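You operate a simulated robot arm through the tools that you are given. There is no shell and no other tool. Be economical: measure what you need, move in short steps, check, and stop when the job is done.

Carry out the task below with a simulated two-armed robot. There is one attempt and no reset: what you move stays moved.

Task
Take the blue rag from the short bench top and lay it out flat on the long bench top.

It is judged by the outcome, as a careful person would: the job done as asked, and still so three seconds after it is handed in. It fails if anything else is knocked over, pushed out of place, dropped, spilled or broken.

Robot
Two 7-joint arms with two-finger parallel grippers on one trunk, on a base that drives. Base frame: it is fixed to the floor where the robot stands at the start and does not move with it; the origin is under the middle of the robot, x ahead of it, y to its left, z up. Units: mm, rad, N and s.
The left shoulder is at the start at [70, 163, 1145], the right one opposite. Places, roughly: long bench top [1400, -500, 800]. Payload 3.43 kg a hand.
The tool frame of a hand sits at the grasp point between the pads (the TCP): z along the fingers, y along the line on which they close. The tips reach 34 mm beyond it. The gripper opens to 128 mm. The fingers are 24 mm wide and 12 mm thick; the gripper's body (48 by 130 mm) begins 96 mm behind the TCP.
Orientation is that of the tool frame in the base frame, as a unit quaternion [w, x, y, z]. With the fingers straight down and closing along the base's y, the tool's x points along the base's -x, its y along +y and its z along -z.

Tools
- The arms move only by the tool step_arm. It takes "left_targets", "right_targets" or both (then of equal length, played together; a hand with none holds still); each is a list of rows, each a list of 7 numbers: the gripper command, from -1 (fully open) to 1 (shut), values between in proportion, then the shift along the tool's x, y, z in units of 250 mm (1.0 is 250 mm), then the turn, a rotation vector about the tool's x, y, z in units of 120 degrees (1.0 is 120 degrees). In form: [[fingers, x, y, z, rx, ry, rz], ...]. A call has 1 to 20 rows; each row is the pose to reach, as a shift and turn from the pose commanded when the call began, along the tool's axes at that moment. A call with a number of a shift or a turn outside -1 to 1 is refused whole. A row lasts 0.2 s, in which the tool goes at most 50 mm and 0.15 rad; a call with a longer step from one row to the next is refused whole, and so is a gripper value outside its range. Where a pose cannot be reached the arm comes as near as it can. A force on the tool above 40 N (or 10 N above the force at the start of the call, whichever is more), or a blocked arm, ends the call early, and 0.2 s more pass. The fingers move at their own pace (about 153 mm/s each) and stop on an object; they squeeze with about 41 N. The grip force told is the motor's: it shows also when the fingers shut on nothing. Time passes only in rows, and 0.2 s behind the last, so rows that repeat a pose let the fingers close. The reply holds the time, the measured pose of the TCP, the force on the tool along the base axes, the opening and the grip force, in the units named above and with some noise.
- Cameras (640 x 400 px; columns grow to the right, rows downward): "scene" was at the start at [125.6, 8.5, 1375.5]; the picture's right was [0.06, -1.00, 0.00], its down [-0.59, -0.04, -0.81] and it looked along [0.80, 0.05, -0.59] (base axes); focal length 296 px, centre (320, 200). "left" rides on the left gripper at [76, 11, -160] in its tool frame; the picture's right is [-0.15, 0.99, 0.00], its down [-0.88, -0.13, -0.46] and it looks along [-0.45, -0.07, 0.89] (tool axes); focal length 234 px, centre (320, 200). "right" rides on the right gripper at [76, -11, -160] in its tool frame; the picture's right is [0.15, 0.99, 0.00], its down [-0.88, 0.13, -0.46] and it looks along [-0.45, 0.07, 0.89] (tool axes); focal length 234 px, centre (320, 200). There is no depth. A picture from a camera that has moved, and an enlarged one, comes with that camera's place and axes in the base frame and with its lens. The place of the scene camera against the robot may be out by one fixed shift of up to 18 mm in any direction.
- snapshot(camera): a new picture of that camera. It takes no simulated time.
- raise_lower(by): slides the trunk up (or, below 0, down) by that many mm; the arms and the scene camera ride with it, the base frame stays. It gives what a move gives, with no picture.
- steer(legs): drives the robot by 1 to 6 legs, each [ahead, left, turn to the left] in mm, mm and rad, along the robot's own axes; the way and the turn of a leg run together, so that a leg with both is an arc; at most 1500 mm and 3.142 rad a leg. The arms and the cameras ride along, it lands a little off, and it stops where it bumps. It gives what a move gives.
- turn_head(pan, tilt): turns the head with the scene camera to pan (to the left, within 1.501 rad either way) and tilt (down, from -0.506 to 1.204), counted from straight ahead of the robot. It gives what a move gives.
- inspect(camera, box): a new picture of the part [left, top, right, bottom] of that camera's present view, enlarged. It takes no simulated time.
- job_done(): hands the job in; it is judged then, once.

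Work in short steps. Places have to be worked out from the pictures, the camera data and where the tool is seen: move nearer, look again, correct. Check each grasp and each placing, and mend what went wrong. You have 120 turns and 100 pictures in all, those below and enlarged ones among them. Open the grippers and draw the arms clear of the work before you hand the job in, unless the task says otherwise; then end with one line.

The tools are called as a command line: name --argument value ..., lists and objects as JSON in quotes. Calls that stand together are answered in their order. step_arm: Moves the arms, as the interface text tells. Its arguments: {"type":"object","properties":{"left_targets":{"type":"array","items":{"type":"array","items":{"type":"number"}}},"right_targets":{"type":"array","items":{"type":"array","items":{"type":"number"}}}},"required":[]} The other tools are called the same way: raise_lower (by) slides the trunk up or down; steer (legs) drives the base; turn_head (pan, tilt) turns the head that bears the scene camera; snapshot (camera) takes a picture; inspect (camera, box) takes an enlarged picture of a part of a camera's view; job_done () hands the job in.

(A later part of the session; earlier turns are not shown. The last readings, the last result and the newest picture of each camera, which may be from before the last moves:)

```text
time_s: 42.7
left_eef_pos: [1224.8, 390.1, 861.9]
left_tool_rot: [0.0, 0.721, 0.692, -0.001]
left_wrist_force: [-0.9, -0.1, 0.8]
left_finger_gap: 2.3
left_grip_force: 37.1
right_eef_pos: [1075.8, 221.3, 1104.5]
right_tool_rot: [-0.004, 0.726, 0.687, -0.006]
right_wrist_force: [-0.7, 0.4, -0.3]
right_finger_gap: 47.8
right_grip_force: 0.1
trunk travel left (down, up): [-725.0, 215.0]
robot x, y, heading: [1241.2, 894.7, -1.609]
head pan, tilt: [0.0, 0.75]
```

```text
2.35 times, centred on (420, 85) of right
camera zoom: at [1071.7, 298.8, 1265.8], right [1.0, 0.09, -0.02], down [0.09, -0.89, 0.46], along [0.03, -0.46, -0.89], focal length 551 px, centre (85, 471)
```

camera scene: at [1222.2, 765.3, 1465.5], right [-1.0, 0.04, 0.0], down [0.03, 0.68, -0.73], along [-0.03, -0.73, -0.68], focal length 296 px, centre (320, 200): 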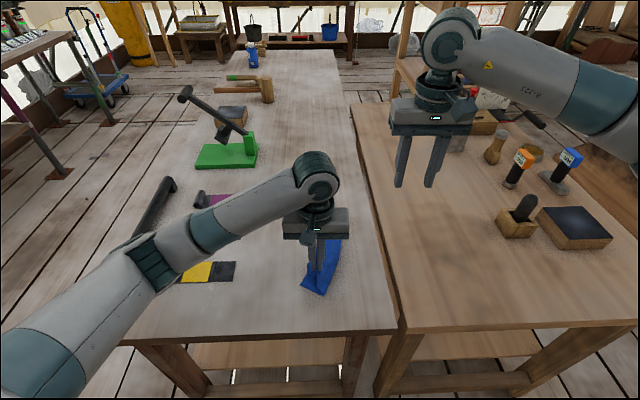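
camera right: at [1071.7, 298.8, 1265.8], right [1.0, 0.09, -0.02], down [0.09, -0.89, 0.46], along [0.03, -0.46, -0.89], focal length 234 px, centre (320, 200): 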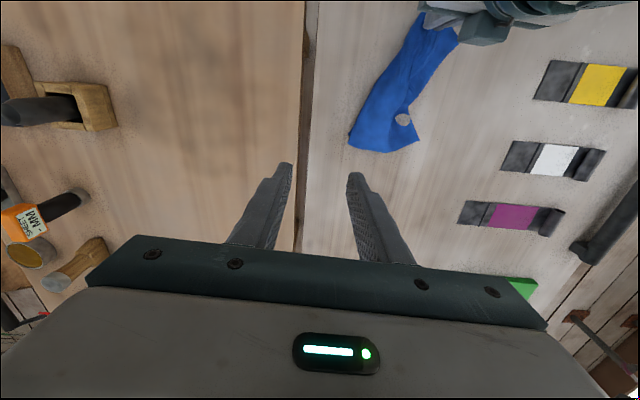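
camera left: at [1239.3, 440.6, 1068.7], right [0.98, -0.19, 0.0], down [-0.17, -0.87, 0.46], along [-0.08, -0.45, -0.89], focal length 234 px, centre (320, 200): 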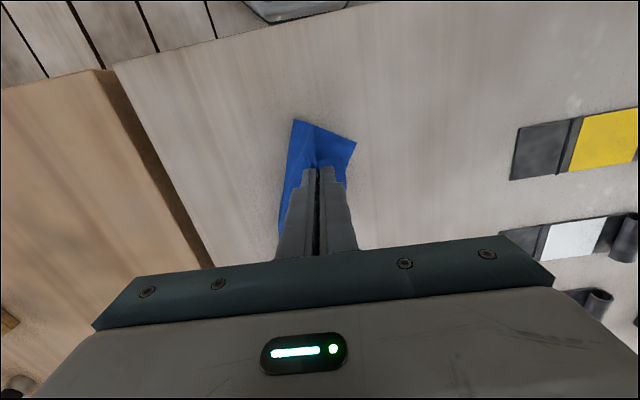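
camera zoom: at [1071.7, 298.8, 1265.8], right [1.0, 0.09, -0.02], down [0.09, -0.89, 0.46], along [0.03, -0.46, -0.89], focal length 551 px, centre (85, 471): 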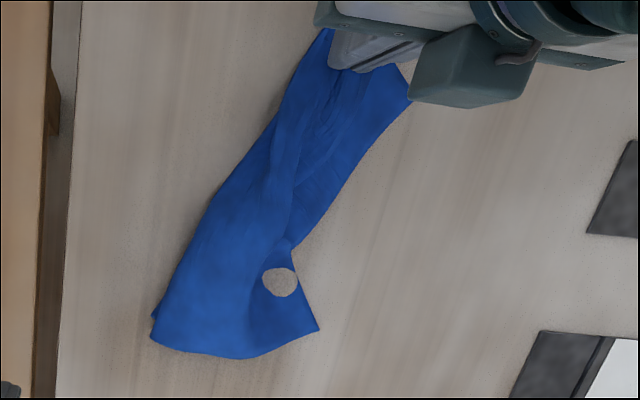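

That row step was too long; I repeat with smaller steps.

step_arm --left_targets '[[0.8, 0, 0, 0, 0, 0, 0], [0.25, 0, 0, 0, 0, 0, 0], [0.25, 0, 0, 0, 0, 0, 0], [0.25, 0, 0, -0.15, 0, 0, 0], [0.25, 0, 0, -0.3, 0, 0, 0], [0.25, 0, 0.1, -0.42, 0, 0, 0], [0.25, 0, 0.22, -0.54, 0, 0, 0], [0.25, 0, 0.34, -0.66, 0, 0, 0], [0.25, 0, 0.48, -0.76, 0, 0, 0], [0.25, 0, 0.64, -0.8, 0, 0, 0]]'

inspect --camera "scene" --box '[240, 150, 400, 310]'

inspect --camera "right" --box '[320, 0, 520, 170]'

```text
time_s: 44.9
left_eef_pos: [1384.6, 382.9, 1062.2]
left_tool_rot: [0.0, 0.721, 0.693, 0.0]
left_wrist_force: [-0.9, 0.6, 1.1]
left_finger_gap: 48.0
left_grip_force: 0.0
right_eef_pos: [1076.3, 221.6, 1105.1]
right_tool_rot: [-0.004, 0.727, 0.687, -0.007]
right_wrist_force: [0.1, -0.3, -0.3]
right_finger_gap: 48.0
right_grip_force: 0.0
trunk travel left (down, up): [-725.0, 215.0]
robot x, y, heading: [1239.5, 892.4, -1.613]
head pan, tilt: [0.0, 0.75]
```

```text
2.50 times, centred on (320, 230) of scene
camera zoom: at [1224.7, 766.0, 1465.6], right [-1.0, 0.04, 0.0], down [0.03, 0.68, -0.73], along [-0.03, -0.73, -0.68], focal length 740 px, centre (320, 125)
```

zoom: 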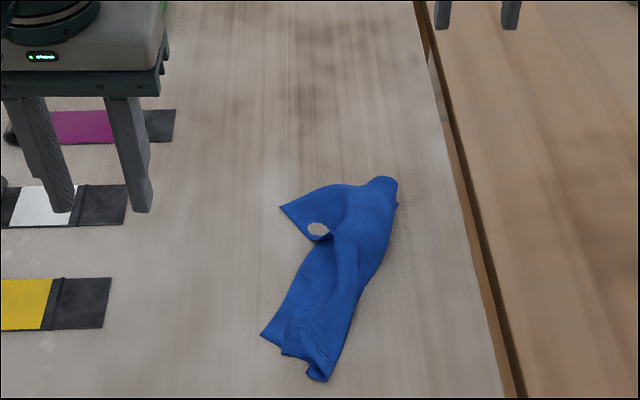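

```text
2.35 times, centred on (420, 85) of right
camera zoom: at [1072.7, 299.8, 1266.3], right [1.0, 0.09, -0.02], down [0.09, -0.88, 0.46], along [0.03, -0.46, -0.89], focal length 551 px, centre (85, 471)
```

zoom: 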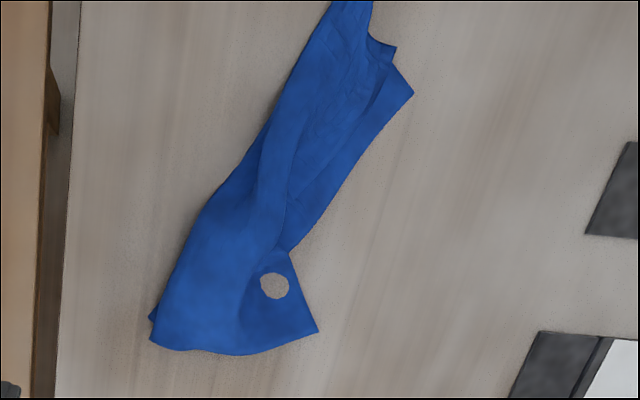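

A round spot shows in the rag; I zoom in to see whether it is a hole or something on it.

inspect --camera "right" --box '[370, 80, 440, 124]'

inspect --camera "scene" --box '[300, 190, 350, 260]'

```text
9.09 times, centred on (405, 102) of right
camera zoom: at [1072.7, 299.8, 1266.3], right [1.0, 0.09, -0.02], down [0.09, -0.88, 0.46], along [0.03, -0.46, -0.89], focal length 2129 px, centre (-453, 1091)
```

zoom: 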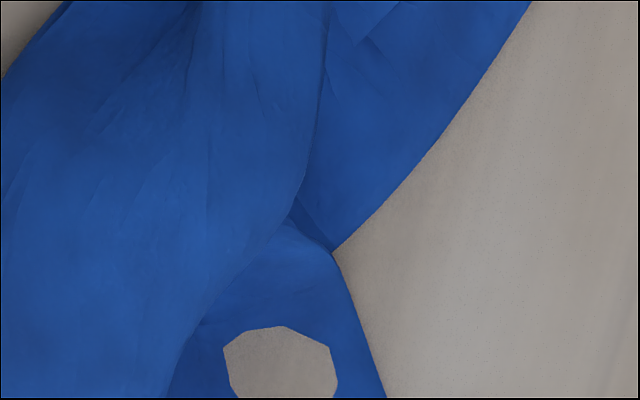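

```text
5.71 times, centred on (325, 225) of scene
camera zoom: at [1224.7, 766.0, 1465.6], right [-1.0, 0.04, 0.0], down [0.03, 0.68, -0.73], along [-0.03, -0.73, -0.68], focal length 1692 px, centre (291, 57)
```

zoom: 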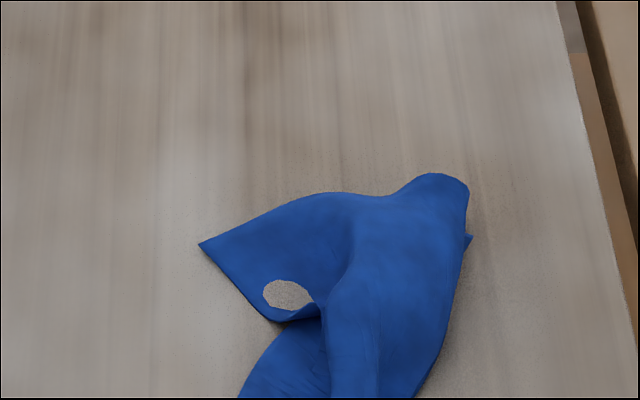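

The fold structure is unclear, so I bring the right camera closer above it.

step_arm --right_targets '[[0.25, -0.06, 0.12, 0.05, 0, 0, 0], [0.25, -0.13, 0.25, 0.1, 0, 0, 0], [0.25, -0.2, 0.38, 0.15, 0, 0, 0], [0.25, -0.29, 0.51, 0.2, 0, 0, 0], [0.25, -0.29, 0.51, 0.3, 0, 0, 0], [0.25, -0.29, 0.51, 0.3, 0, 0, 0]]'

inspect --camera "right" --box '[200, 0, 460, 162]'

```text
time_s: 46.3
left_eef_pos: [1383.7, 383.0, 1060.5]
left_tool_rot: [0.0, 0.721, 0.693, 0.0]
left_wrist_force: [-0.2, 0.5, 0.3]
left_finger_gap: 48.1
left_grip_force: 0.0
right_eef_pos: [1192.9, 142.1, 1028.0]
right_tool_rot: [-0.004, 0.727, 0.686, -0.006]
right_wrist_force: [-0.3, 0.0, -1.0]
right_finger_gap: 48.2
right_grip_force: 0.2
trunk travel left (down, up): [-725.0, 215.0]
robot x, y, heading: [1243.4, 897.5, -1.611]
head pan, tilt: [0.0, 0.75]
```

```text
2.46 times, centred on (330, 81) of right
camera zoom: at [1189.3, 219.3, 1188.7], right [1.0, 0.09, -0.01], down [0.09, -0.88, 0.46], along [0.03, -0.46, -0.89], focal length 576 px, centre (295, 493)
```

zoom: 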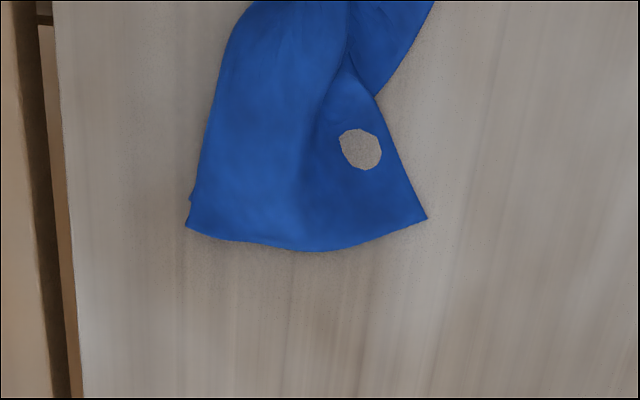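

The far border looks like a true cloth edge from C4≈(1125,196) to C3≈(1260,213). I'll grip near C3 with the left hand first. Right hand withdraws, left comes over the spot.

step_arm --left_targets '[[0.4, 0, 0, 0, 0, 0, 0], [0.4, 0, 0, 0, 0, 0, 0], [0.4, -0.13, -0.11, 0, 0, 0, 0], [0.4, -0.26, -0.22, 0, 0, 0, 0], [0.4, -0.39, -0.34, 0, 0, 0, 0], [0.4, -0.52, -0.46, 0, 0, 0, 0], [0.4, -0.64, -0.56, 0, 0, 0, 0], [0.4, -0.685, -0.598, 0.1, 0, 0, 0], [0.4, -0.685, -0.598, 0.28, 0, 0, 0], [0.4, -0.685, -0.598, 0.45, 0, 0, 0], [0.4, -0.685, -0.598, 0.6, 0, 0, 0], [0.4, -0.685, -0.598, 0.7, 0, 0, 0], [0.4, -0.685, -0.598, 0.7, 0, 0, 0]]' --right_targets '[[0.4, 0, -0.15, -0.1, 0, 0, 0], [0.4, 0, -0.3, -0.2, 0, 0, 0], [0.4, 0.05, -0.45, -0.3, 0, 0, 0], [0.4, 0.1, -0.6, -0.3, 0, 0, 0], [0.4, 0.1, -0.7, -0.3, 0, 0, 0], [0.4, 0.1, -0.7, -0.3, 0, 0, 0], [0.4, 0.1, -0.7, -0.3, 0, 0, 0], [0.4, 0.1, -0.7, -0.3, 0, 0, 0], [0.4, 0.1, -0.7, -0.3, 0, 0, 0], [0.4, 0.1, -0.7, -0.3, 0, 0, 0], [0.4, 0.1, -0.7, -0.3, 0, 0, 0], [0.4, 0.1, -0.7, -0.3, 0, 0, 0], [0.4, 0.1, -0.7, -0.3, 0, 0, 0]]'

snapshot --camera "left"

inspect --camera "scene" --box '[220, 130, 420, 290]'

```text
time_s: 49.1
left_eef_pos: [1227.5, 221.2, 885.4]
left_tool_rot: [0.0, 0.721, 0.693, -0.001]
left_wrist_force: [0.8, -0.4, 0.4]
left_finger_gap: 38.4
left_grip_force: 0.0
right_eef_pos: [1022.9, 175.7, 1105.6]
right_tool_rot: [-0.004, 0.727, 0.687, -0.006]
right_wrist_force: [-0.4, -0.3, 0.5]
right_finger_gap: 38.6
right_grip_force: 0.2
trunk travel left (down, up): [-725.0, 215.0]
robot x, y, heading: [1237.7, 896.4, -1.611]
head pan, tilt: [0.0, 0.75]
```

```text
60 pictures are left
camera left: at [1240.2, 296.3, 1046.8], right [0.98, -0.19, 0.0], down [-0.17, -0.87, 0.46], along [-0.08, -0.45, -0.89], focal length 234 px, centre (320, 200)
```

left: 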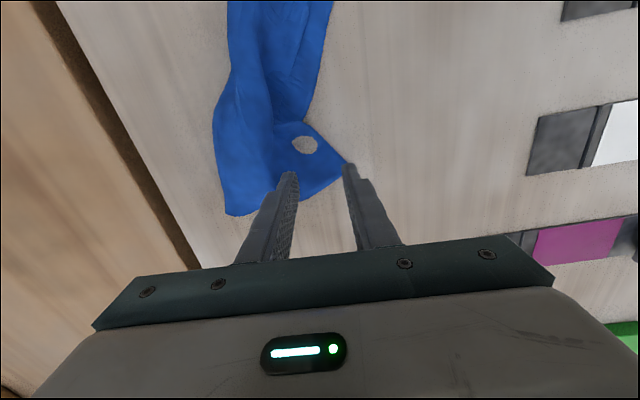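

```text
2.50 times, centred on (320, 210) of scene
camera zoom: at [1222.3, 765.5, 1465.5], right [-1.0, 0.04, 0.0], down [0.03, 0.68, -0.73], along [-0.03, -0.73, -0.68], focal length 740 px, centre (320, 175)
```

zoom: 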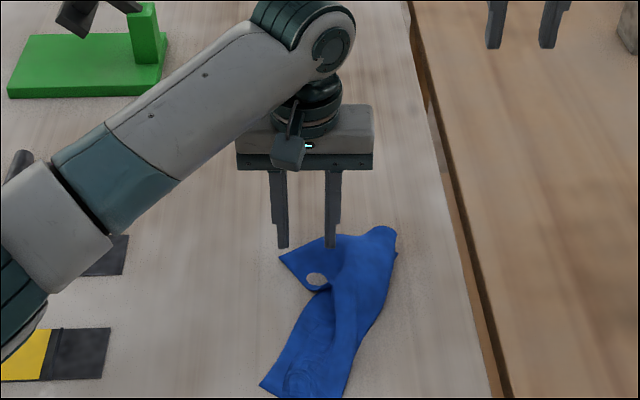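

Fingers straddle near corner C3. I shift 6 mm inward and descend slowly until contact.

step_arm --left_targets '[[0.4, 0, -0.024, 0.04, 0, 0, 0], [0.4, 0, -0.024, 0.08, 0, 0, 0], [0.4, 0, -0.024, 0.1, 0, 0, 0], [0.4, 0, -0.024, 0.12, 0, 0, 0], [0.4, 0, -0.024, 0.135, 0, 0, 0], [0.4, 0, -0.024, 0.15, 0, 0, 0]]'

```text
time_s: 50.5
left_eef_pos: [1220.4, 221.1, 855.8]
left_tool_rot: [0.002, 0.722, 0.692, -0.004]
left_wrist_force: [0.7, -3.0, 38.4]
left_finger_gap: 38.5
left_grip_force: 0.3
right_eef_pos: [1023.5, 179.0, 1110.4]
right_tool_rot: [-0.002, 0.727, 0.686, -0.008]
right_wrist_force: [-0.9, -0.2, 0.4]
right_finger_gap: 38.6
right_grip_force: 0.0
trunk travel left (down, up): [-725.0, 215.0]
robot x, y, heading: [1243.3, 893.7, -1.61]
head pan, tilt: [0.0, 0.75]
```

Contact at tip z≈822 with 38 N. Close, then lift slightly to test.

step_arm --left_targets '[[0.6, 0, 0, 0, 0, 0, 0], [0.8, 0, 0, 0, 0, 0, 0], [1, 0, 0, 0, 0, 0, 0], [1, 0, 0, 0, 0, 0, 0], [1, 0, 0, -0.08, 0, 0, 0], [1, 0, 0, -0.18, 0, 0, 0], [1, 0, 0, -0.26, 0, 0, 0]]'

snapshot --camera "left"

```text
time_s: 51.2
left_eef_pos: [1217.7, 218.0, 855.7]
left_tool_rot: [0.002, 0.723, 0.691, -0.005]
left_wrist_force: [-0.2, 7.0, 23.2]
left_finger_gap: 0.0
left_grip_force: 33.0
right_eef_pos: [1023.9, 176.9, 1105.7]
right_tool_rot: [-0.003, 0.728, 0.686, -0.007]
right_wrist_force: [-0.1, -0.3, 0.1]
right_finger_gap: 38.4
right_grip_force: 0.0
trunk travel left (down, up): [-725.0, 215.0]
robot x, y, heading: [1237.7, 895.7, -1.614]
head pan, tilt: [0.0, 0.75]
stopped in row 3 (left hand): the force on the tool passed its limit (the readings are from after the stop); the commanded pose is now the measured one
```

```text
58 pictures are left
camera left: at [1232.9, 294.9, 1015.2], right [0.98, -0.19, 0.0], down [-0.17, -0.87, 0.46], along [-0.09, -0.46, -0.89], focal length 234 px, centre (320, 200)
```

left: 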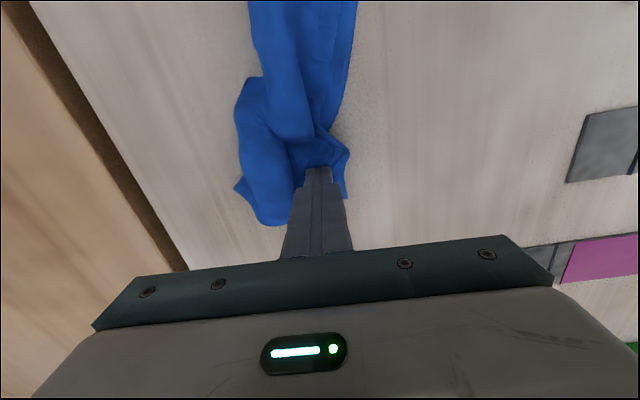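

It closed (gap 0). I lift 50 mm to see if the cloth came with it.

step_arm --left_targets '[[1, 0, 0, -0.08, 0, 0, 0], [1, 0, 0, -0.2, 0, 0, 0], [1, 0, 0, -0.3, 0, 0, 0]]'

snapshot --camera "left"

```text
time_s: 52.0
left_eef_pos: [1219.1, 217.5, 926.1]
left_tool_rot: [0.002, 0.722, 0.692, -0.001]
left_wrist_force: [0.5, 0.6, 1.1]
left_finger_gap: 0.0
left_grip_force: 33.0
right_eef_pos: [1021.5, 176.6, 1107.0]
right_tool_rot: [-0.004, 0.727, 0.686, -0.006]
right_wrist_force: [0.3, -1.0, -0.4]
right_finger_gap: 38.6
right_grip_force: 0.0
trunk travel left (down, up): [-725.0, 215.0]
robot x, y, heading: [1239.2, 897.2, -1.611]
head pan, tilt: [0.0, 0.75]
```

```text
57 pictures are left
camera left: at [1232.4, 294.4, 1085.0], right [0.98, -0.19, 0.0], down [-0.17, -0.87, 0.46], along [-0.09, -0.45, -0.89], focal length 234 px, centre (320, 200)
```

left: 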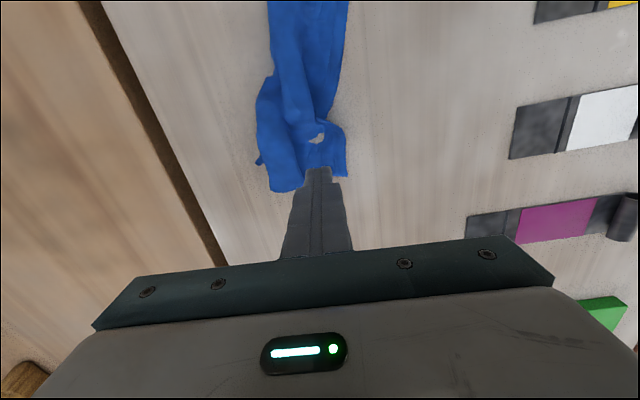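

It slipped out. I retry with the wider 48 mm gap that worked before, a bit nearer the edge and over the ridge.

step_arm --left_targets '[[0.25, -0.056, -0.024, 0, 0, 0, 0], [0.25, -0.056, -0.024, 0.12, 0, 0, 0], [0.25, -0.056, -0.024, 0.24, 0, 0, 0], [0.25, -0.056, -0.024, 0.28, 0, 0, 0], [0.25, -0.056, -0.024, 0.295, 0, 0, 0], [0.25, -0.056, -0.024, 0.306, 0, 0, 0]]'

step_arm --left_targets '[[0.4, 0, 0, 0, 0, 0, 0], [0.55, 0, 0, 0, 0, 0, 0], [0.7, 0, 0, 0, 0, 0, 0], [0.85, 0, 0, 0, 0, 0, 0], [1, 0, 0, 0, 0, 0, 0], [1, 0, 0, 0, 0, 0, 0]]'

snapshot --camera "left"

```text
time_s: 53.4
left_eef_pos: [1211.2, 205.5, 857.1]
left_tool_rot: [0.002, 0.722, 0.692, -0.007]
left_wrist_force: [1.2, -2.8, 31.7]
left_finger_gap: 47.6
left_grip_force: 0.0
right_eef_pos: [1022.5, 178.3, 1107.2]
right_tool_rot: [-0.003, 0.727, 0.687, -0.007]
right_wrist_force: [0.0, 0.1, -1.1]
right_finger_gap: 38.3
right_grip_force: 0.1
trunk travel left (down, up): [-725.0, 215.0]
robot x, y, heading: [1237.7, 892.3, -1.614]
head pan, tilt: [0.0, 0.75]
```

```text
time_s: 53.9
left_eef_pos: [1210.7, 204.5, 856.9]
left_tool_rot: [0.002, 0.723, 0.691, -0.005]
left_wrist_force: [1.1, 5.5, 22.4]
left_finger_gap: 28.2
left_grip_force: 0.1
right_eef_pos: [1022.9, 177.8, 1106.7]
right_tool_rot: [-0.004, 0.727, 0.686, -0.007]
right_wrist_force: [0.5, 0.0, -0.4]
right_finger_gap: 38.4
right_grip_force: 0.0
trunk travel left (down, up): [-725.0, 215.0]
robot x, y, heading: [1239.7, 893.5, -1.61]
head pan, tilt: [0.0, 0.75]
stopped in row 2 (left hand): the force on the tool passed its limit (the readings are from after the stop); the commanded pose is now the measured one
```

```text
56 pictures are left
camera left: at [1225.6, 281.0, 1016.1], right [0.98, -0.19, 0.0], down [-0.17, -0.87, 0.47], along [-0.09, -0.46, -0.88], focal length 234 px, centre (320, 200)
```

left: 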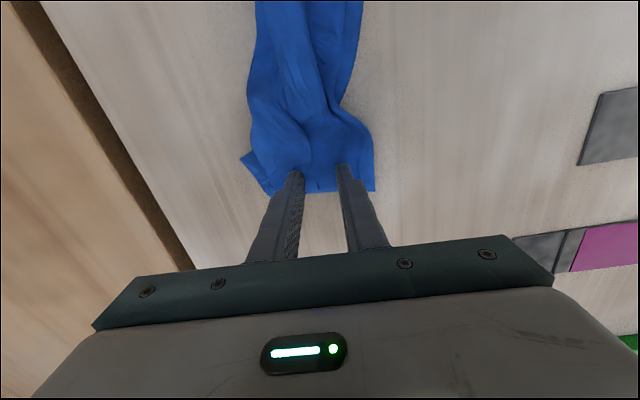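

Halfway closed with cloth between the fingers, still 22 N down. Continue closing.

step_arm --left_targets '[[0.7, 0, 0, 0.004, 0, 0, 0], [0.8, 0, 0, 0.004, 0, 0, 0], [0.9, 0, 0, 0.0, 0, 0, 0], [1, 0, 0, 0.0, 0, 0, 0], [1, 0, 0, -0.01, 0, 0, 0], [1, 0, 0, -0.01, 0, 0, 0]]'

snapshot --camera "left"

```text
time_s: 55.3
left_eef_pos: [1210.5, 205.6, 856.7]
left_tool_rot: [0.003, 0.722, 0.692, -0.003]
left_wrist_force: [-4.4, 0.4, 18.1]
left_finger_gap: 0.3
left_grip_force: 33.1
right_eef_pos: [1022.2, 177.4, 1107.8]
right_tool_rot: [-0.004, 0.727, 0.686, -0.007]
right_wrist_force: [-0.5, -0.9, 0.5]
right_finger_gap: 38.3
right_grip_force: 0.2
trunk travel left (down, up): [-725.0, 215.0]
robot x, y, heading: [1238.7, 895.9, -1.611]
head pan, tilt: [0.0, 0.75]
```

```text
55 pictures are left
camera left: at [1224.6, 281.4, 1016.5], right [0.98, -0.19, 0.0], down [-0.17, -0.87, 0.46], along [-0.09, -0.45, -0.89], focal length 234 px, centre (320, 200)
```

left: 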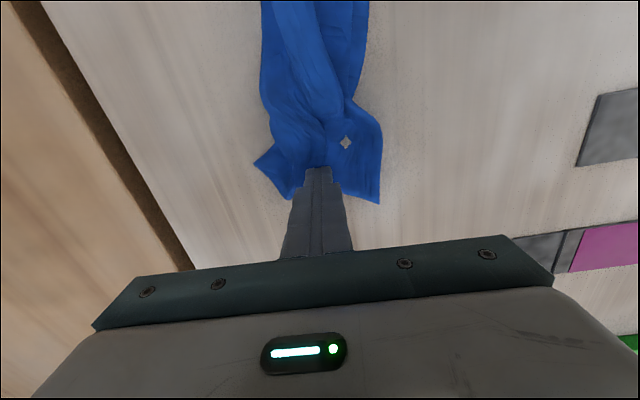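

Gap is 0.3 again; I check with a small lift whether anything holds.

step_arm --left_targets '[[1, 0, 0, -0.1, 0, 0, 0], [1, 0, 0, -0.25, 0, 0, 0], [1, 0, 0, -0.4, 0, 0, 0]]'

snapshot --camera "left"

```text
time_s: 56.1
left_eef_pos: [1211.1, 203.8, 954.5]
left_tool_rot: [0.001, 0.722, 0.691, -0.001]
left_wrist_force: [-0.8, -0.7, 0.9]
left_finger_gap: 0.0
left_grip_force: 32.8
right_eef_pos: [1021.8, 176.4, 1104.8]
right_tool_rot: [-0.003, 0.727, 0.686, -0.006]
right_wrist_force: [0.8, -0.8, 0.5]
right_finger_gap: 38.6
right_grip_force: 0.1
trunk travel left (down, up): [-725.0, 215.0]
robot x, y, heading: [1238.0, 897.4, -1.616]
head pan, tilt: [0.0, 0.75]
```

```text
54 pictures are left
camera left: at [1225.2, 280.8, 1114.6], right [0.98, -0.19, 0.0], down [-0.17, -0.87, 0.46], along [-0.09, -0.45, -0.89], focal length 234 px, centre (320, 200)
```

left: 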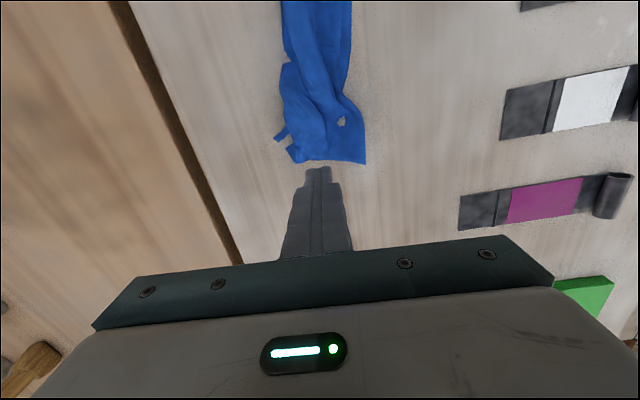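

Still no grip. A surer way is to straddle a free corner diagonally, with both fingertips on the bench outside the cloth edges, so closing scoops the corner up. I aim at the far corner ≈(1263,174), yawing the hand 45°.

step_arm --left_targets '[[0.5, 0, 0.03, 0, 0, 0, -0.065], [0.2, -0.01, 0.06, 0, 0, 0, -0.13], [-0.25, -0.02, 0.1, 0, 0, 0, -0.195], [-0.25, -0.035, 0.134, 0, 0, 0, -0.26], [-0.25, -0.035, 0.134, 0.05, 0, 0, -0.325], [-0.25, -0.035, 0.134, 0.12, 0, 0, -0.375], [-0.25, -0.035, 0.134, 0.2, 0, 0, -0.375], [-0.25, -0.035, 0.134, 0.28, 0, 0, -0.375], [-0.25, -0.035, 0.134, 0.28, 0, 0, -0.375]]'

snapshot --camera "left"

inspect --camera "scene" --box '[220, 130, 420, 290]'

```text
time_s: 58.1
left_eef_pos: [1242.8, 193.4, 887.8]
left_tool_rot: [0.001, 0.402, 0.916, -0.003]
left_wrist_force: [1.1, -0.4, 0.5]
left_finger_gap: 79.6
left_grip_force: 0.1
right_eef_pos: [1021.9, 174.8, 1106.4]
right_tool_rot: [-0.004, 0.727, 0.686, -0.006]
right_wrist_force: [0.0, 0.4, -0.1]
right_finger_gap: 38.2
right_grip_force: 0.1
trunk travel left (down, up): [-725.0, 215.0]
robot x, y, heading: [1239.2, 895.8, -1.616]
head pan, tilt: [0.0, 0.75]
```

```text
53 pictures are left
camera left: at [1200.0, 258.5, 1047.2], right [0.83, 0.56, -0.01], down [0.5, -0.73, 0.46], along [0.25, -0.38, -0.89], focal length 234 px, centre (320, 200)
```

left: 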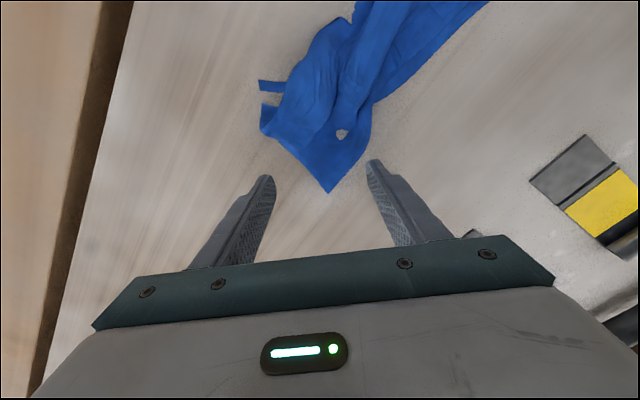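

```text
2.50 times, centred on (320, 210) of scene
camera zoom: at [1221.9, 765.5, 1465.5], right [-1.0, 0.04, 0.0], down [0.03, 0.68, -0.73], along [-0.03, -0.73, -0.68], focal length 740 px, centre (320, 175)
```

zoom: 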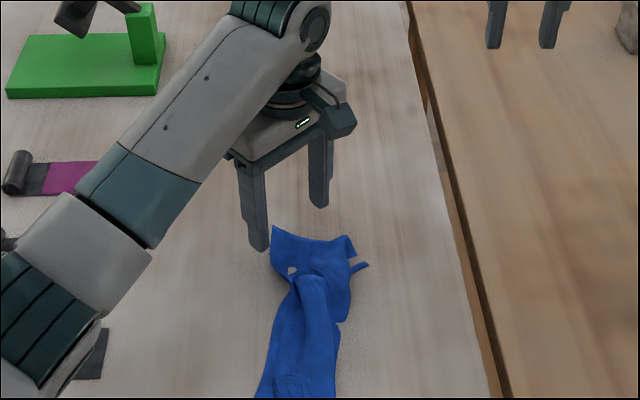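

The corner lies neatly between the fingers. I lower until light contact.

step_arm --left_targets '[[-0.25, 0, 0, 0.06, 0, 0, 0], [-0.25, 0, 0, 0.1, 0, 0, 0], [-0.25, 0, 0, 0.12, 0, 0, 0], [-0.25, 0, 0, 0.135, 0, 0, 0], [-0.25, 0, 0, 0.14, 0, 0, 0]]'

step_arm --left_targets '[[0, 0, 0, 0, 0, 0, 0], [0.25, 0, 0, 0, 0, 0, 0], [0.5, 0, 0, 0, 0, 0, 0], [0.75, 0, 0, 0, 0, 0, 0], [1, 0, 0, 0, 0, 0, 0], [1, 0, 0, 0, 0, 0, 0]]'

snapshot --camera "left"

```text
time_s: 59.3
left_eef_pos: [1244.0, 194.3, 853.9]
left_tool_rot: [0.001, 0.403, 0.915, -0.006]
left_wrist_force: [2.4, 0.9, 18.5]
left_finger_gap: 81.0
left_grip_force: 0.6
right_eef_pos: [1022.5, 177.2, 1107.8]
right_tool_rot: [-0.003, 0.727, 0.687, -0.007]
right_wrist_force: [0.4, -0.1, 0.5]
right_finger_gap: 38.3
right_grip_force: 0.1
trunk travel left (down, up): [-725.0, 215.0]
robot x, y, heading: [1237.8, 894.8, -1.614]
head pan, tilt: [0.0, 0.75]
```

```text
time_s: 60.2
left_eef_pos: [1246.8, 195.3, 854.7]
left_tool_rot: [0.002, 0.403, 0.915, -0.002]
left_wrist_force: [3.7, 8.0, 13.3]
left_finger_gap: 2.7
left_grip_force: 38.1
right_eef_pos: [1022.9, 176.2, 1106.7]
right_tool_rot: [-0.003, 0.727, 0.686, -0.006]
right_wrist_force: [0.0, -0.3, -0.4]
right_finger_gap: 38.5
right_grip_force: 0.0
trunk travel left (down, up): [-725.0, 215.0]
robot x, y, heading: [1240.7, 893.0, -1.616]
head pan, tilt: [0.0, 0.75]
stopped in row 4 (left hand): the force on the tool passed its limit (the readings are from after the stop); the commanded pose is now the measured one
```

```text
51 pictures are left
camera left: at [1202.4, 259.6, 1013.8], right [0.83, 0.56, 0.0], down [0.5, -0.74, 0.46], along [0.26, -0.38, -0.89], focal length 234 px, centre (320, 200)
```

left: 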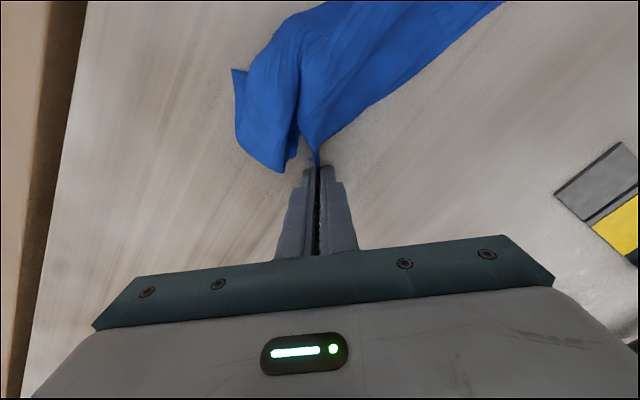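

That worked: the corner is firmly gripped (gap 2.7). I pull it slightly up and outward, and bring the right camera in to find the neighbouring corner.

step_arm --left_targets '[[1, 0, 0, -0.08, 0, 0, 0], [1, -0.03, 0.08, -0.12, 0, 0, 0], [1, -0.08, 0.18, -0.12, 0, 0, 0], [1, -0.13, 0.24, -0.12, 0, 0, 0], [1, -0.13, 0.24, -0.12, 0, 0, 0]]' --right_targets '[[-0.25, 0, 0.1, 0.1, 0, 0, 0], [-0.25, 0, 0.2, 0.2, 0, 0, 0], [-0.25, 0, 0.25, 0.3, 0, 0, 0], [-0.25, 0, 0.25, 0.4, 0, 0, 0], [-0.25, 0, 0.25, 0.45, 0, 0, 0]]'

snapshot --camera "right"

snapshot --camera "scene"

```text
time_s: 61.4
left_eef_pos: [1311.6, 210.0, 882.7]
left_tool_rot: [0.003, 0.403, 0.915, 0.0]
left_wrist_force: [-0.4, 0.4, -0.9]
left_finger_gap: 2.7
left_grip_force: 37.2
right_eef_pos: [1080.4, 172.7, 990.8]
right_tool_rot: [-0.003, 0.727, 0.686, -0.006]
right_wrist_force: [-0.5, -0.3, -0.3]
right_finger_gap: 79.8
right_grip_force: 0.1
trunk travel left (down, up): [-725.0, 215.0]
robot x, y, heading: [1240.8, 894.8, -1.612]
head pan, tilt: [0.0, 0.75]
```

```text
50 pictures are left
camera right: at [1077.1, 249.3, 1151.5], right [1.0, 0.09, -0.01], down [0.09, -0.89, 0.46], along [0.03, -0.46, -0.89], focal length 234 px, centre (320, 200)
```

right: 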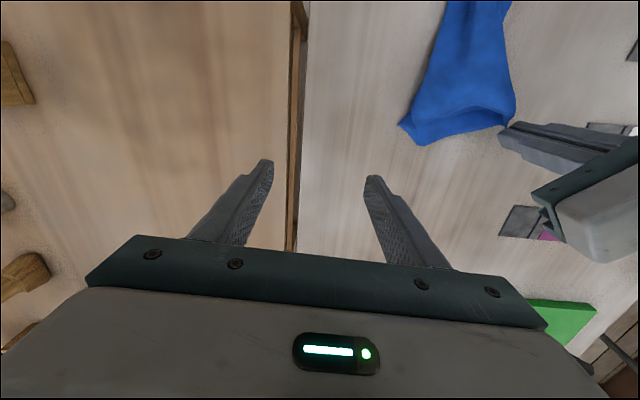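

```text
49 pictures are left
camera scene: at [1221.6, 764.8, 1465.5], right [-1.0, 0.04, 0.0], down [0.03, 0.68, -0.73], along [-0.03, -0.73, -0.68], focal length 296 px, centre (320, 200)
```

scene: 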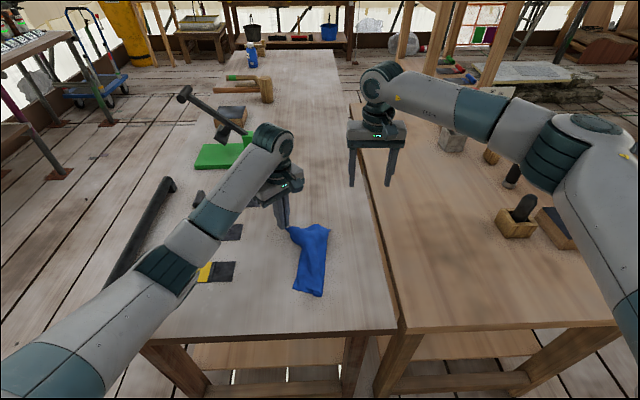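

The far edge straightened nicely. I set this corner down here, release, withdraw, and look at the whole.

step_arm --left_targets '[[1, 0, 0, 0.06, 0, 0, 0], [1, 0, 0, 0.1, 0, 0, 0], [0.8, 0, 0, 0.1, 0, 0, 0], [0.6, 0, 0, 0.1, 0, 0, 0], [0.4, 0, 0, 0.08, 0, 0, 0], [0.4, 0, 0, -0.05, 0, 0, 0], [0.4, 0, 0, -0.25, 0, 0, 0], [0.4, 0, 0, -0.45, 0, 0, 0], [0.4, 0, 0.1, -0.6, 0, 0, 0]]'

inspect --camera "scene" --box '[240, 180, 400, 310]'

inspect --camera "right" --box '[340, 0, 580, 160]'

```text
time_s: 63.4
left_eef_pos: [1329.5, 228.3, 1034.9]
left_tool_rot: [0.003, 0.402, 0.915, 0.0]
left_wrist_force: [-0.2, -0.2, -0.6]
left_finger_gap: 38.5
left_grip_force: 0.1
right_eef_pos: [1080.7, 173.1, 991.7]
right_tool_rot: [-0.004, 0.727, 0.687, -0.007]
right_wrist_force: [0.3, 0.2, -0.1]
right_finger_gap: 79.9
right_grip_force: 0.0
trunk travel left (down, up): [-725.0, 215.0]
robot x, y, heading: [1240.0, 894.6, -1.613]
head pan, tilt: [0.0, 0.75]
```

```text
3.08 times, centred on (320, 245) of scene
camera zoom: at [1223.8, 766.5, 1465.6], right [-1.0, 0.04, 0.0], down [0.03, 0.68, -0.73], along [-0.03, -0.73, -0.68], focal length 911 px, centre (320, 62)
```

zoom: 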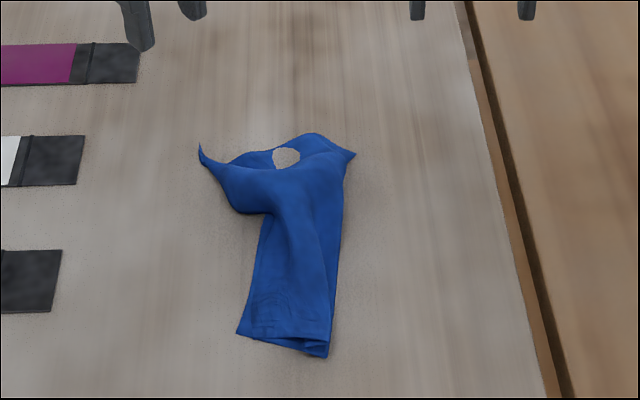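

```text
2.50 times, centred on (460, 80) of right
camera zoom: at [1078.9, 250.6, 1153.0], right [1.0, 0.09, -0.02], down [0.09, -0.88, 0.46], along [0.03, -0.46, -0.89], focal length 585 px, centre (-30, 500)
```

zoom: 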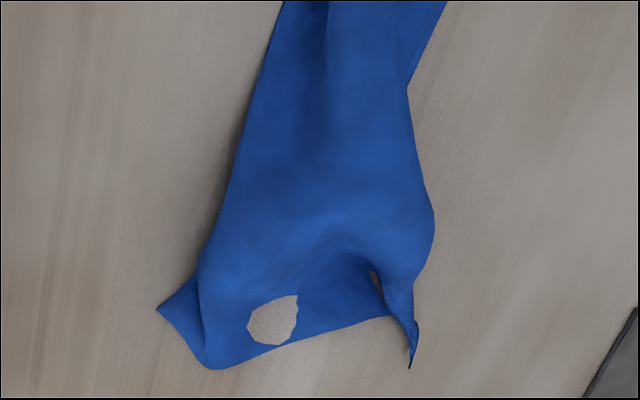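

The cloth is opening up. Next the corner C4≈(1181,205), pointing left: the right hand straddles it with fingers closing along y. I yaw and position above, moving the left hand away.

step_arm --left_targets '[[0.4, 0.03, 0.1, 0, 0, 0, 0], [0.4, 0.06, 0.2, 0, 0, 0, 0], [0.4, 0.09, 0.3, 0, 0, 0, 0], [0.4, 0.11, 0.4, 0, 0, 0, 0], [0.4, 0.13, 0.45, 0, 0, 0, 0], [0.4, 0.13, 0.45, 0, 0, 0, 0], [0.4, 0.13, 0.45, 0, 0, 0, 0], [0.4, 0.13, 0.45, 0, 0, 0, 0], [0.4, 0.13, 0.45, 0, 0, 0, 0], [0.4, 0.13, 0.45, 0, 0, 0, 0], [0.4, 0.13, 0.45, 0, 0, 0, 0], [0.4, 0.13, 0.45, 0, 0, 0, 0], [0.4, 0.13, 0.45, 0, 0, 0, 0]]' --right_targets '[[-0.25, 0, 0, 0, 0, 0, -0.065], [-0.25, 0, 0, 0, 0, 0, -0.13], [-0.25, 0, 0, 0, 0, 0, -0.195], [-0.25, 0, 0, 0, 0, 0, -0.26], [-0.25, 0.02, 0, 0, 0, 0, -0.325], [-0.25, 0.05, 0.1, 0, 0, 0, -0.39], [-0.25, 0.08, 0.2, 0, 0, 0, -0.455], [-0.25, 0.12, 0.32, 0, 0, 0, -0.52], [-0.25, 0.16, 0.42, 0, 0, 0, -0.585], [-0.25, 0.167, 0.472, 0.1, 0, 0, -0.65], [-0.25, 0.167, 0.472, 0.2, 0, 0, -0.715], [-0.25, 0.167, 0.472, 0.3, 0, 0, -0.75], [-0.25, 0.167, 0.472, 0.4, 0, 0, -0.75]]'

snapshot --camera "right"

snapshot --camera "scene"

```text
time_s: 66.2
left_eef_pos: [1391.7, 329.1, 1032.7]
left_tool_rot: [0.002, 0.403, 0.915, -0.002]
left_wrist_force: [-0.8, 0.3, 0.2]
left_finger_gap: 38.5
left_grip_force: 0.1
right_eef_pos: [1138.5, 354.9, 980.6]
right_tool_rot: [0.017, 0.054, 0.994, -0.097]
right_wrist_force: [0.1, -0.5, -0.7]
right_finger_gap: 79.7
right_grip_force: 0.0
right hand out of reach, approached as far as the arm can: row 6, 7, 8, 9, 10, 11, 12, 13
trunk travel left (down, up): [-725.0, 215.0]
robot x, y, heading: [1239.8, 897.8, -1.619]
head pan, tilt: [0.0, 0.75]
```

```text
46 pictures are left
camera right: at [1058.5, 383.7, 1137.3], right [-0.04, 0.98, -0.2], down [0.88, 0.12, 0.46], along [0.48, -0.16, -0.87], focal length 234 px, centre (320, 200)
```

right: 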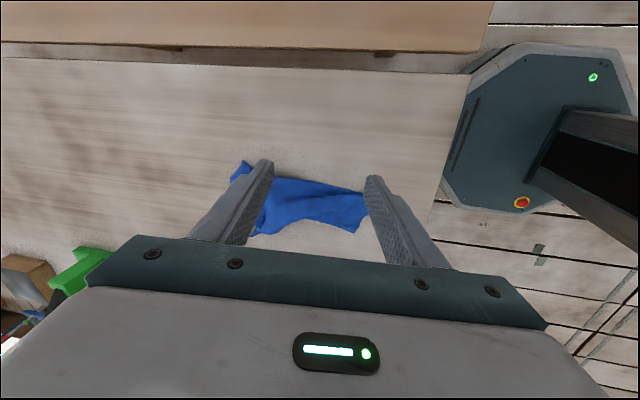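

```text
45 pictures are left
camera scene: at [1224.9, 767.1, 1466.0], right [-1.0, 0.04, 0.0], down [0.03, 0.68, -0.73], along [-0.03, -0.73, -0.68], focal length 296 px, centre (320, 200)
```

scene: 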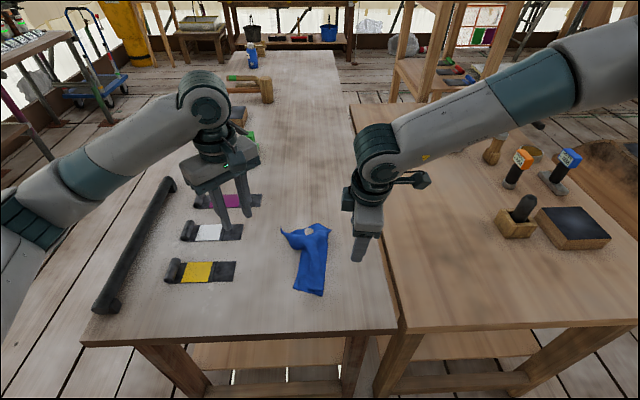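

That yaw is out of reach for the right arm at this distance. I undo it and will yaw the other way (camera inward), as worked for the left.

step_arm --right_targets '[[-0.25, 0.1, 0.05, -0.1, 0, 0, 0.065], [-0.25, 0.2, 0.1, -0.2, 0, 0, 0.13], [-0.25, 0.3, 0.14, -0.3, 0, 0, 0.195], [-0.25, 0.364, 0.168, -0.4, 0, 0, 0.26], [-0.25, 0.364, 0.168, -0.44, 0, 0, 0.325], [-0.25, 0.364, 0.168, -0.44, 0, 0, 0.39], [-0.25, 0.364, 0.168, -0.44, 0, 0, 0.455], [-0.25, 0.364, 0.168, -0.44, 0, 0, 0.52], [-0.25, 0.364, 0.168, -0.44, 0, 0, 0.585], [-0.25, 0.364, 0.168, -0.44, 0, 0, 0.65], [-0.25, 0.364, 0.168, -0.44, 0, 0, 0.715], [-0.25, 0.364, 0.168, -0.44, 0, 0, 0.75]]'

```text
time_s: 68.8
left_eef_pos: [1389.5, 328.5, 1030.5]
left_tool_rot: [0.002, 0.403, 0.915, -0.001]
left_wrist_force: [-0.5, -0.5, 0.2]
left_finger_gap: 38.4
left_grip_force: 0.0
right_eef_pos: [1045.1, 430.2, 1078.9]
right_tool_rot: [0.08, 0.742, 0.663, -0.054]
right_wrist_force: [0.2, 0.8, -0.3]
right_finger_gap: 80.1
right_grip_force: 0.2
trunk travel left (down, up): [-725.0, 215.0]
robot x, y, heading: [1239.4, 894.0, -1.613]
head pan, tilt: [0.0, 0.75]
```

The pose ended tilted; I level the right hand and move it back over the bench side.

step_arm --right_targets '[[-0.25, -0.1, 0, 0, 0.011, 0.045, 0], [-0.25, -0.25, 0, 0, 0.022, 0.0895, -0.005], [-0.25, -0.4, 0.05, 0, 0.022, 0.0895, -0.005], [-0.25, -0.55, 0.1, 0, 0.022, 0.0895, -0.005], [-0.25, -0.68, 0.14, 0, 0.022, 0.0895, -0.005], [-0.25, -0.68, 0.14, 0, 0.022, 0.0895, -0.005]]'

```text
time_s: 70.2
left_eef_pos: [1389.8, 327.6, 1031.0]
left_tool_rot: [0.003, 0.402, 0.916, -0.001]
left_wrist_force: [-0.3, -0.5, 0.7]
left_finger_gap: 38.5
left_grip_force: 0.0
right_eef_pos: [1060.5, 260.0, 1110.2]
right_tool_rot: [0.001, 0.741, 0.671, -0.001]
right_wrist_force: [0.6, 0.5, 0.2]
right_finger_gap: 79.9
right_grip_force: 0.2
trunk travel left (down, up): [-725.0, 215.0]
robot x, y, heading: [1241.7, 892.4, -1.609]
head pan, tilt: [0.0, 0.75]
```

Level again. Now yaw it inward about 76° and move above C4, staying at z≈985 to check.

step_arm --right_targets '[[-0.25, 0, 0, 0, 0, 0, 0.065], [-0.25, 0, 0, 0, 0, 0, 0.13], [-0.25, 0, 0, 0, 0, 0, 0.195], [-0.25, 0, 0.08, 0, 0, 0, 0.26], [-0.25, -0.03, 0.18, 0.1, 0, 0, 0.325], [-0.25, -0.06, 0.28, 0.2, 0, 0, 0.39], [-0.25, -0.09, 0.38, 0.3, 0, 0, 0.455], [-0.25, -0.12, 0.48, 0.4, 0, 0, 0.52], [-0.25, -0.151, 0.58, 0.5, 0, 0, 0.585], [-0.25, -0.151, 0.58, 0.5, 0, 0, 0.635], [-0.25, -0.151, 0.58, 0.5, 0, 0, 0.635]]'

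snapshot --camera "right"

```text
time_s: 72.6
left_eef_pos: [1389.6, 327.2, 1030.9]
left_tool_rot: [0.002, 0.403, 0.915, -0.001]
left_wrist_force: [-0.4, -0.6, 0.6]
left_finger_gap: 38.4
left_grip_force: 0.1
right_eef_pos: [1200.5, 208.0, 988.6]
right_tool_rot: [0.0, 0.998, 0.07, -0.001]
right_wrist_force: [-0.2, 0.1, 0.4]
right_finger_gap: 80.0
right_grip_force: 0.1
trunk travel left (down, up): [-725.0, 215.0]
robot x, y, heading: [1236.1, 896.6, -1.617]
head pan, tilt: [0.0, 0.75]
```

```text
44 pictures are left
camera right: at [1275.9, 231.3, 1148.2], right [0.28, -0.96, 0.0], down [-0.85, -0.25, 0.46], along [-0.44, -0.13, -0.89], focal length 234 px, centre (320, 200)
```

right: 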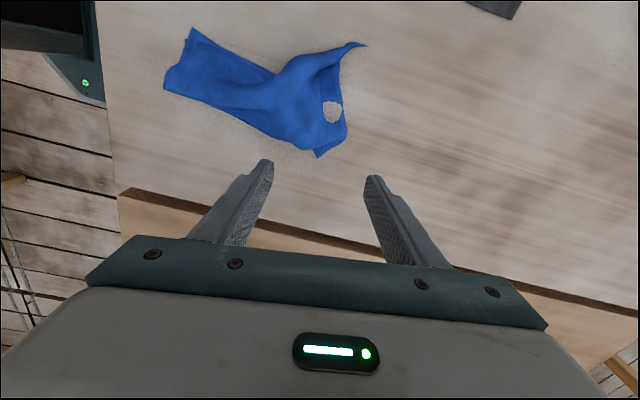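

C4 is right in line between the fingers. Descend to contact, then close.

step_arm --right_targets '[[-0.25, 0, 0, 0.15, 0, 0, 0], [-0.25, 0, 0, 0.3, 0, 0, 0], [-0.25, 0, 0, 0.42, 0, 0, 0], [-0.25, 0, 0, 0.5, 0, 0, 0], [-0.25, 0, 0, 0.53, 0, 0, 0], [-0.25, 0, 0, 0.545, 0, 0, 0], [-0.25, 0, 0, 0.55, 0, 0, 0]]'

step_arm --right_targets '[[0, 0, 0, 0, 0, 0, 0], [0.25, 0, 0, 0, 0, 0, 0], [0.5, 0, 0, 0, 0, 0, 0], [0.75, 0, 0, 0, 0, 0, 0], [1, 0, 0, 0, 0, 0, 0], [1, 0, 0, 0, 0, 0, 0]]'

snapshot --camera "right"

```text
time_s: 74.2
left_eef_pos: [1388.6, 328.3, 1031.6]
left_tool_rot: [0.003, 0.403, 0.915, -0.002]
left_wrist_force: [-0.5, -0.3, -0.2]
left_finger_gap: 38.4
left_grip_force: 0.1
right_eef_pos: [1201.3, 206.9, 857.6]
right_tool_rot: [0.004, 0.997, 0.071, 0.0]
right_wrist_force: [-2.3, 5.4, 22.4]
right_finger_gap: 83.1
right_grip_force: 3.1
trunk travel left (down, up): [-725.0, 215.0]
robot x, y, heading: [1239.0, 894.2, -1.612]
head pan, tilt: [0.0, 0.75]
stopped in row 7 (right hand): the force on the tool passed its limit (the readings are from after the stop); the commanded pose is now the measured one
```

```text
time_s: 75.6
left_eef_pos: [1389.8, 330.0, 1033.2]
left_tool_rot: [0.003, 0.403, 0.915, -0.003]
left_wrist_force: [0.4, 0.1, 0.1]
left_finger_gap: 38.5
left_grip_force: 0.0
right_eef_pos: [1203.2, 209.0, 857.7]
right_tool_rot: [0.006, 0.997, 0.071, 0.001]
right_wrist_force: [3.6, 2.9, 35.8]
right_finger_gap: 2.8
right_grip_force: 37.3
trunk travel left (down, up): [-725.0, 215.0]
robot x, y, heading: [1241.2, 895.4, -1.613]
head pan, tilt: [0.0, 0.75]
```

```text
43 pictures are left
camera right: at [1277.3, 232.7, 1017.9], right [0.28, -0.96, 0.01], down [-0.85, -0.25, 0.46], along [-0.43, -0.14, -0.89], focal length 234 px, centre (320, 200)
```

right: 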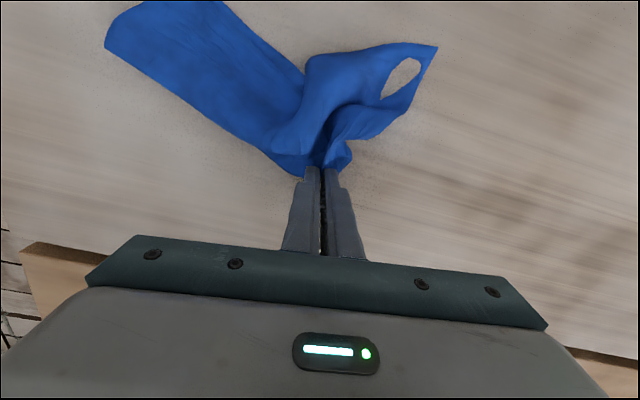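

Gripped. I pull C4 out to the left (−x) at low height to spread the far edge.

step_arm --right_targets '[[1, 0, 0, -0.06, 0, 0, 0], [1, -0.06, 0, -0.09, 0, 0, 0], [1, -0.13, 0, -0.09, 0, 0, 0], [1, -0.2, 0, -0.09, 0, 0, 0], [1, -0.27, 0, -0.09, 0, 0, 0], [1, -0.33, 0, -0.09, 0, 0, 0], [1, -0.33, 0, -0.09, 0, 0, 0]]'

snapshot --camera "right"

inspect --camera "scene" --box '[240, 180, 400, 310]'

```text
time_s: 77.2
left_eef_pos: [1389.2, 327.4, 1030.4]
left_tool_rot: [0.002, 0.402, 0.916, -0.001]
left_wrist_force: [0.0, 0.7, -0.6]
left_finger_gap: 38.6
left_grip_force: 0.0
right_eef_pos: [1123.8, 194.7, 875.2]
right_tool_rot: [0.003, 0.997, 0.071, 0.0]
right_wrist_force: [-0.1, -1.0, -0.3]
right_finger_gap: 2.7
right_grip_force: 37.1
trunk travel left (down, up): [-725.0, 215.0]
robot x, y, heading: [1239.2, 895.1, -1.61]
head pan, tilt: [0.0, 0.75]
```

```text
42 pictures are left
camera right: at [1197.4, 218.6, 1036.8], right [0.28, -0.96, 0.01], down [-0.85, -0.25, 0.46], along [-0.44, -0.13, -0.89], focal length 234 px, centre (320, 200)
```

right: 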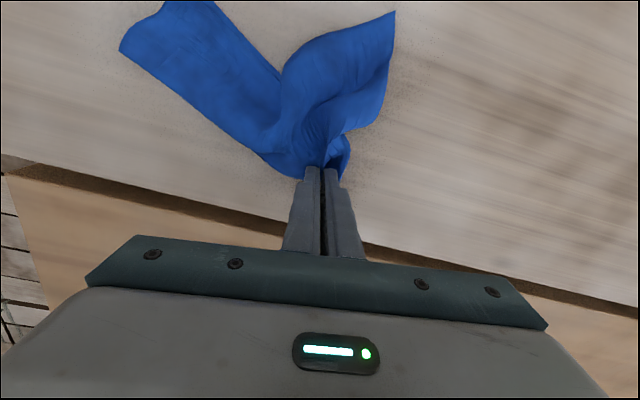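

```text
3.08 times, centred on (320, 245) of scene
camera zoom: at [1222.1, 765.2, 1465.6], right [-1.0, 0.04, 0.0], down [0.03, 0.68, -0.73], along [-0.03, -0.73, -0.68], focal length 911 px, centre (320, 62)
```

zoom: 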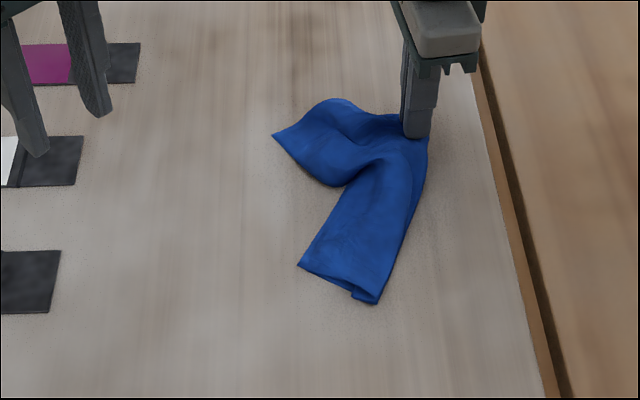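

I set C4 down here and release, then back the right hand off so the left can take C3 next.

step_arm --right_targets '[[1, 0, 0, 0.04, 0, 0, 0], [1, 0, 0, 0.07, 0, 0, 0], [0.8, 0, 0, 0.07, 0, 0, 0], [0.6, 0, 0, 0.07, 0, 0, 0], [0.4, 0, 0, 0.05, 0, 0, 0], [0.4, 0, 0, -0.1, 0, 0, 0], [0.4, 0, 0, -0.28, 0, 0, 0], [0.4, -0.05, 0, -0.46, 0, 0, 0], [0.4, -0.2, 0, -0.55, 0, 0, 0], [0.4, -0.38, 0, -0.6, 0, 0, 0]]' --left_targets '[[0.4, 0, 0, 0, 0, 0, -0.05], [0.1, 0, 0, 0, 0, 0, -0.1], [-0.25, 0, 0, 0, 0, 0, -0.15], [-0.25, 0, 0, 0, 0, 0, -0.2], [-0.25, 0, 0, 0, 0, 0, -0.25], [-0.25, 0, 0, 0, 0, 0, -0.25], [-0.25, 0, 0, 0, 0, 0, -0.25], [-0.25, 0, 0, 0, 0, 0, -0.25], [-0.25, 0, 0, 0, 0, 0, -0.25], [-0.25, 0, 0, 0, 0, 0, -0.25]]'

inspect --camera "scene" --box '[240, 180, 400, 310]'

```text
time_s: 79.4
left_eef_pos: [1387.0, 328.1, 1031.5]
left_tool_rot: [0.003, 0.152, 0.988, -0.002]
left_wrist_force: [-0.1, -1.5, 0.2]
left_finger_gap: 79.9
left_grip_force: 0.0
right_eef_pos: [1024.9, 182.9, 1026.0]
right_tool_rot: [0.003, 0.998, 0.07, 0.001]
right_wrist_force: [0.4, -0.9, 0.1]
right_finger_gap: 38.2
right_grip_force: 0.0
trunk travel left (down, up): [-725.0, 215.0]
robot x, y, heading: [1237.0, 896.8, -1.609]
head pan, tilt: [0.0, 0.75]
```

```text
3.08 times, centred on (320, 245) of scene
camera zoom: at [1219.9, 765.4, 1465.5], right [-1.0, 0.04, 0.0], down [0.03, 0.68, -0.73], along [-0.03, -0.73, -0.68], focal length 911 px, centre (320, 62)
```

zoom: 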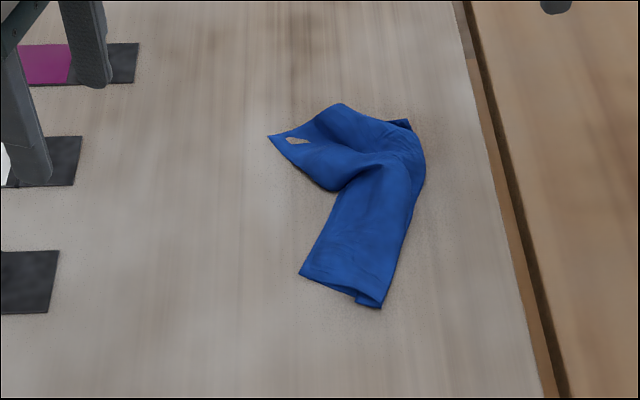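

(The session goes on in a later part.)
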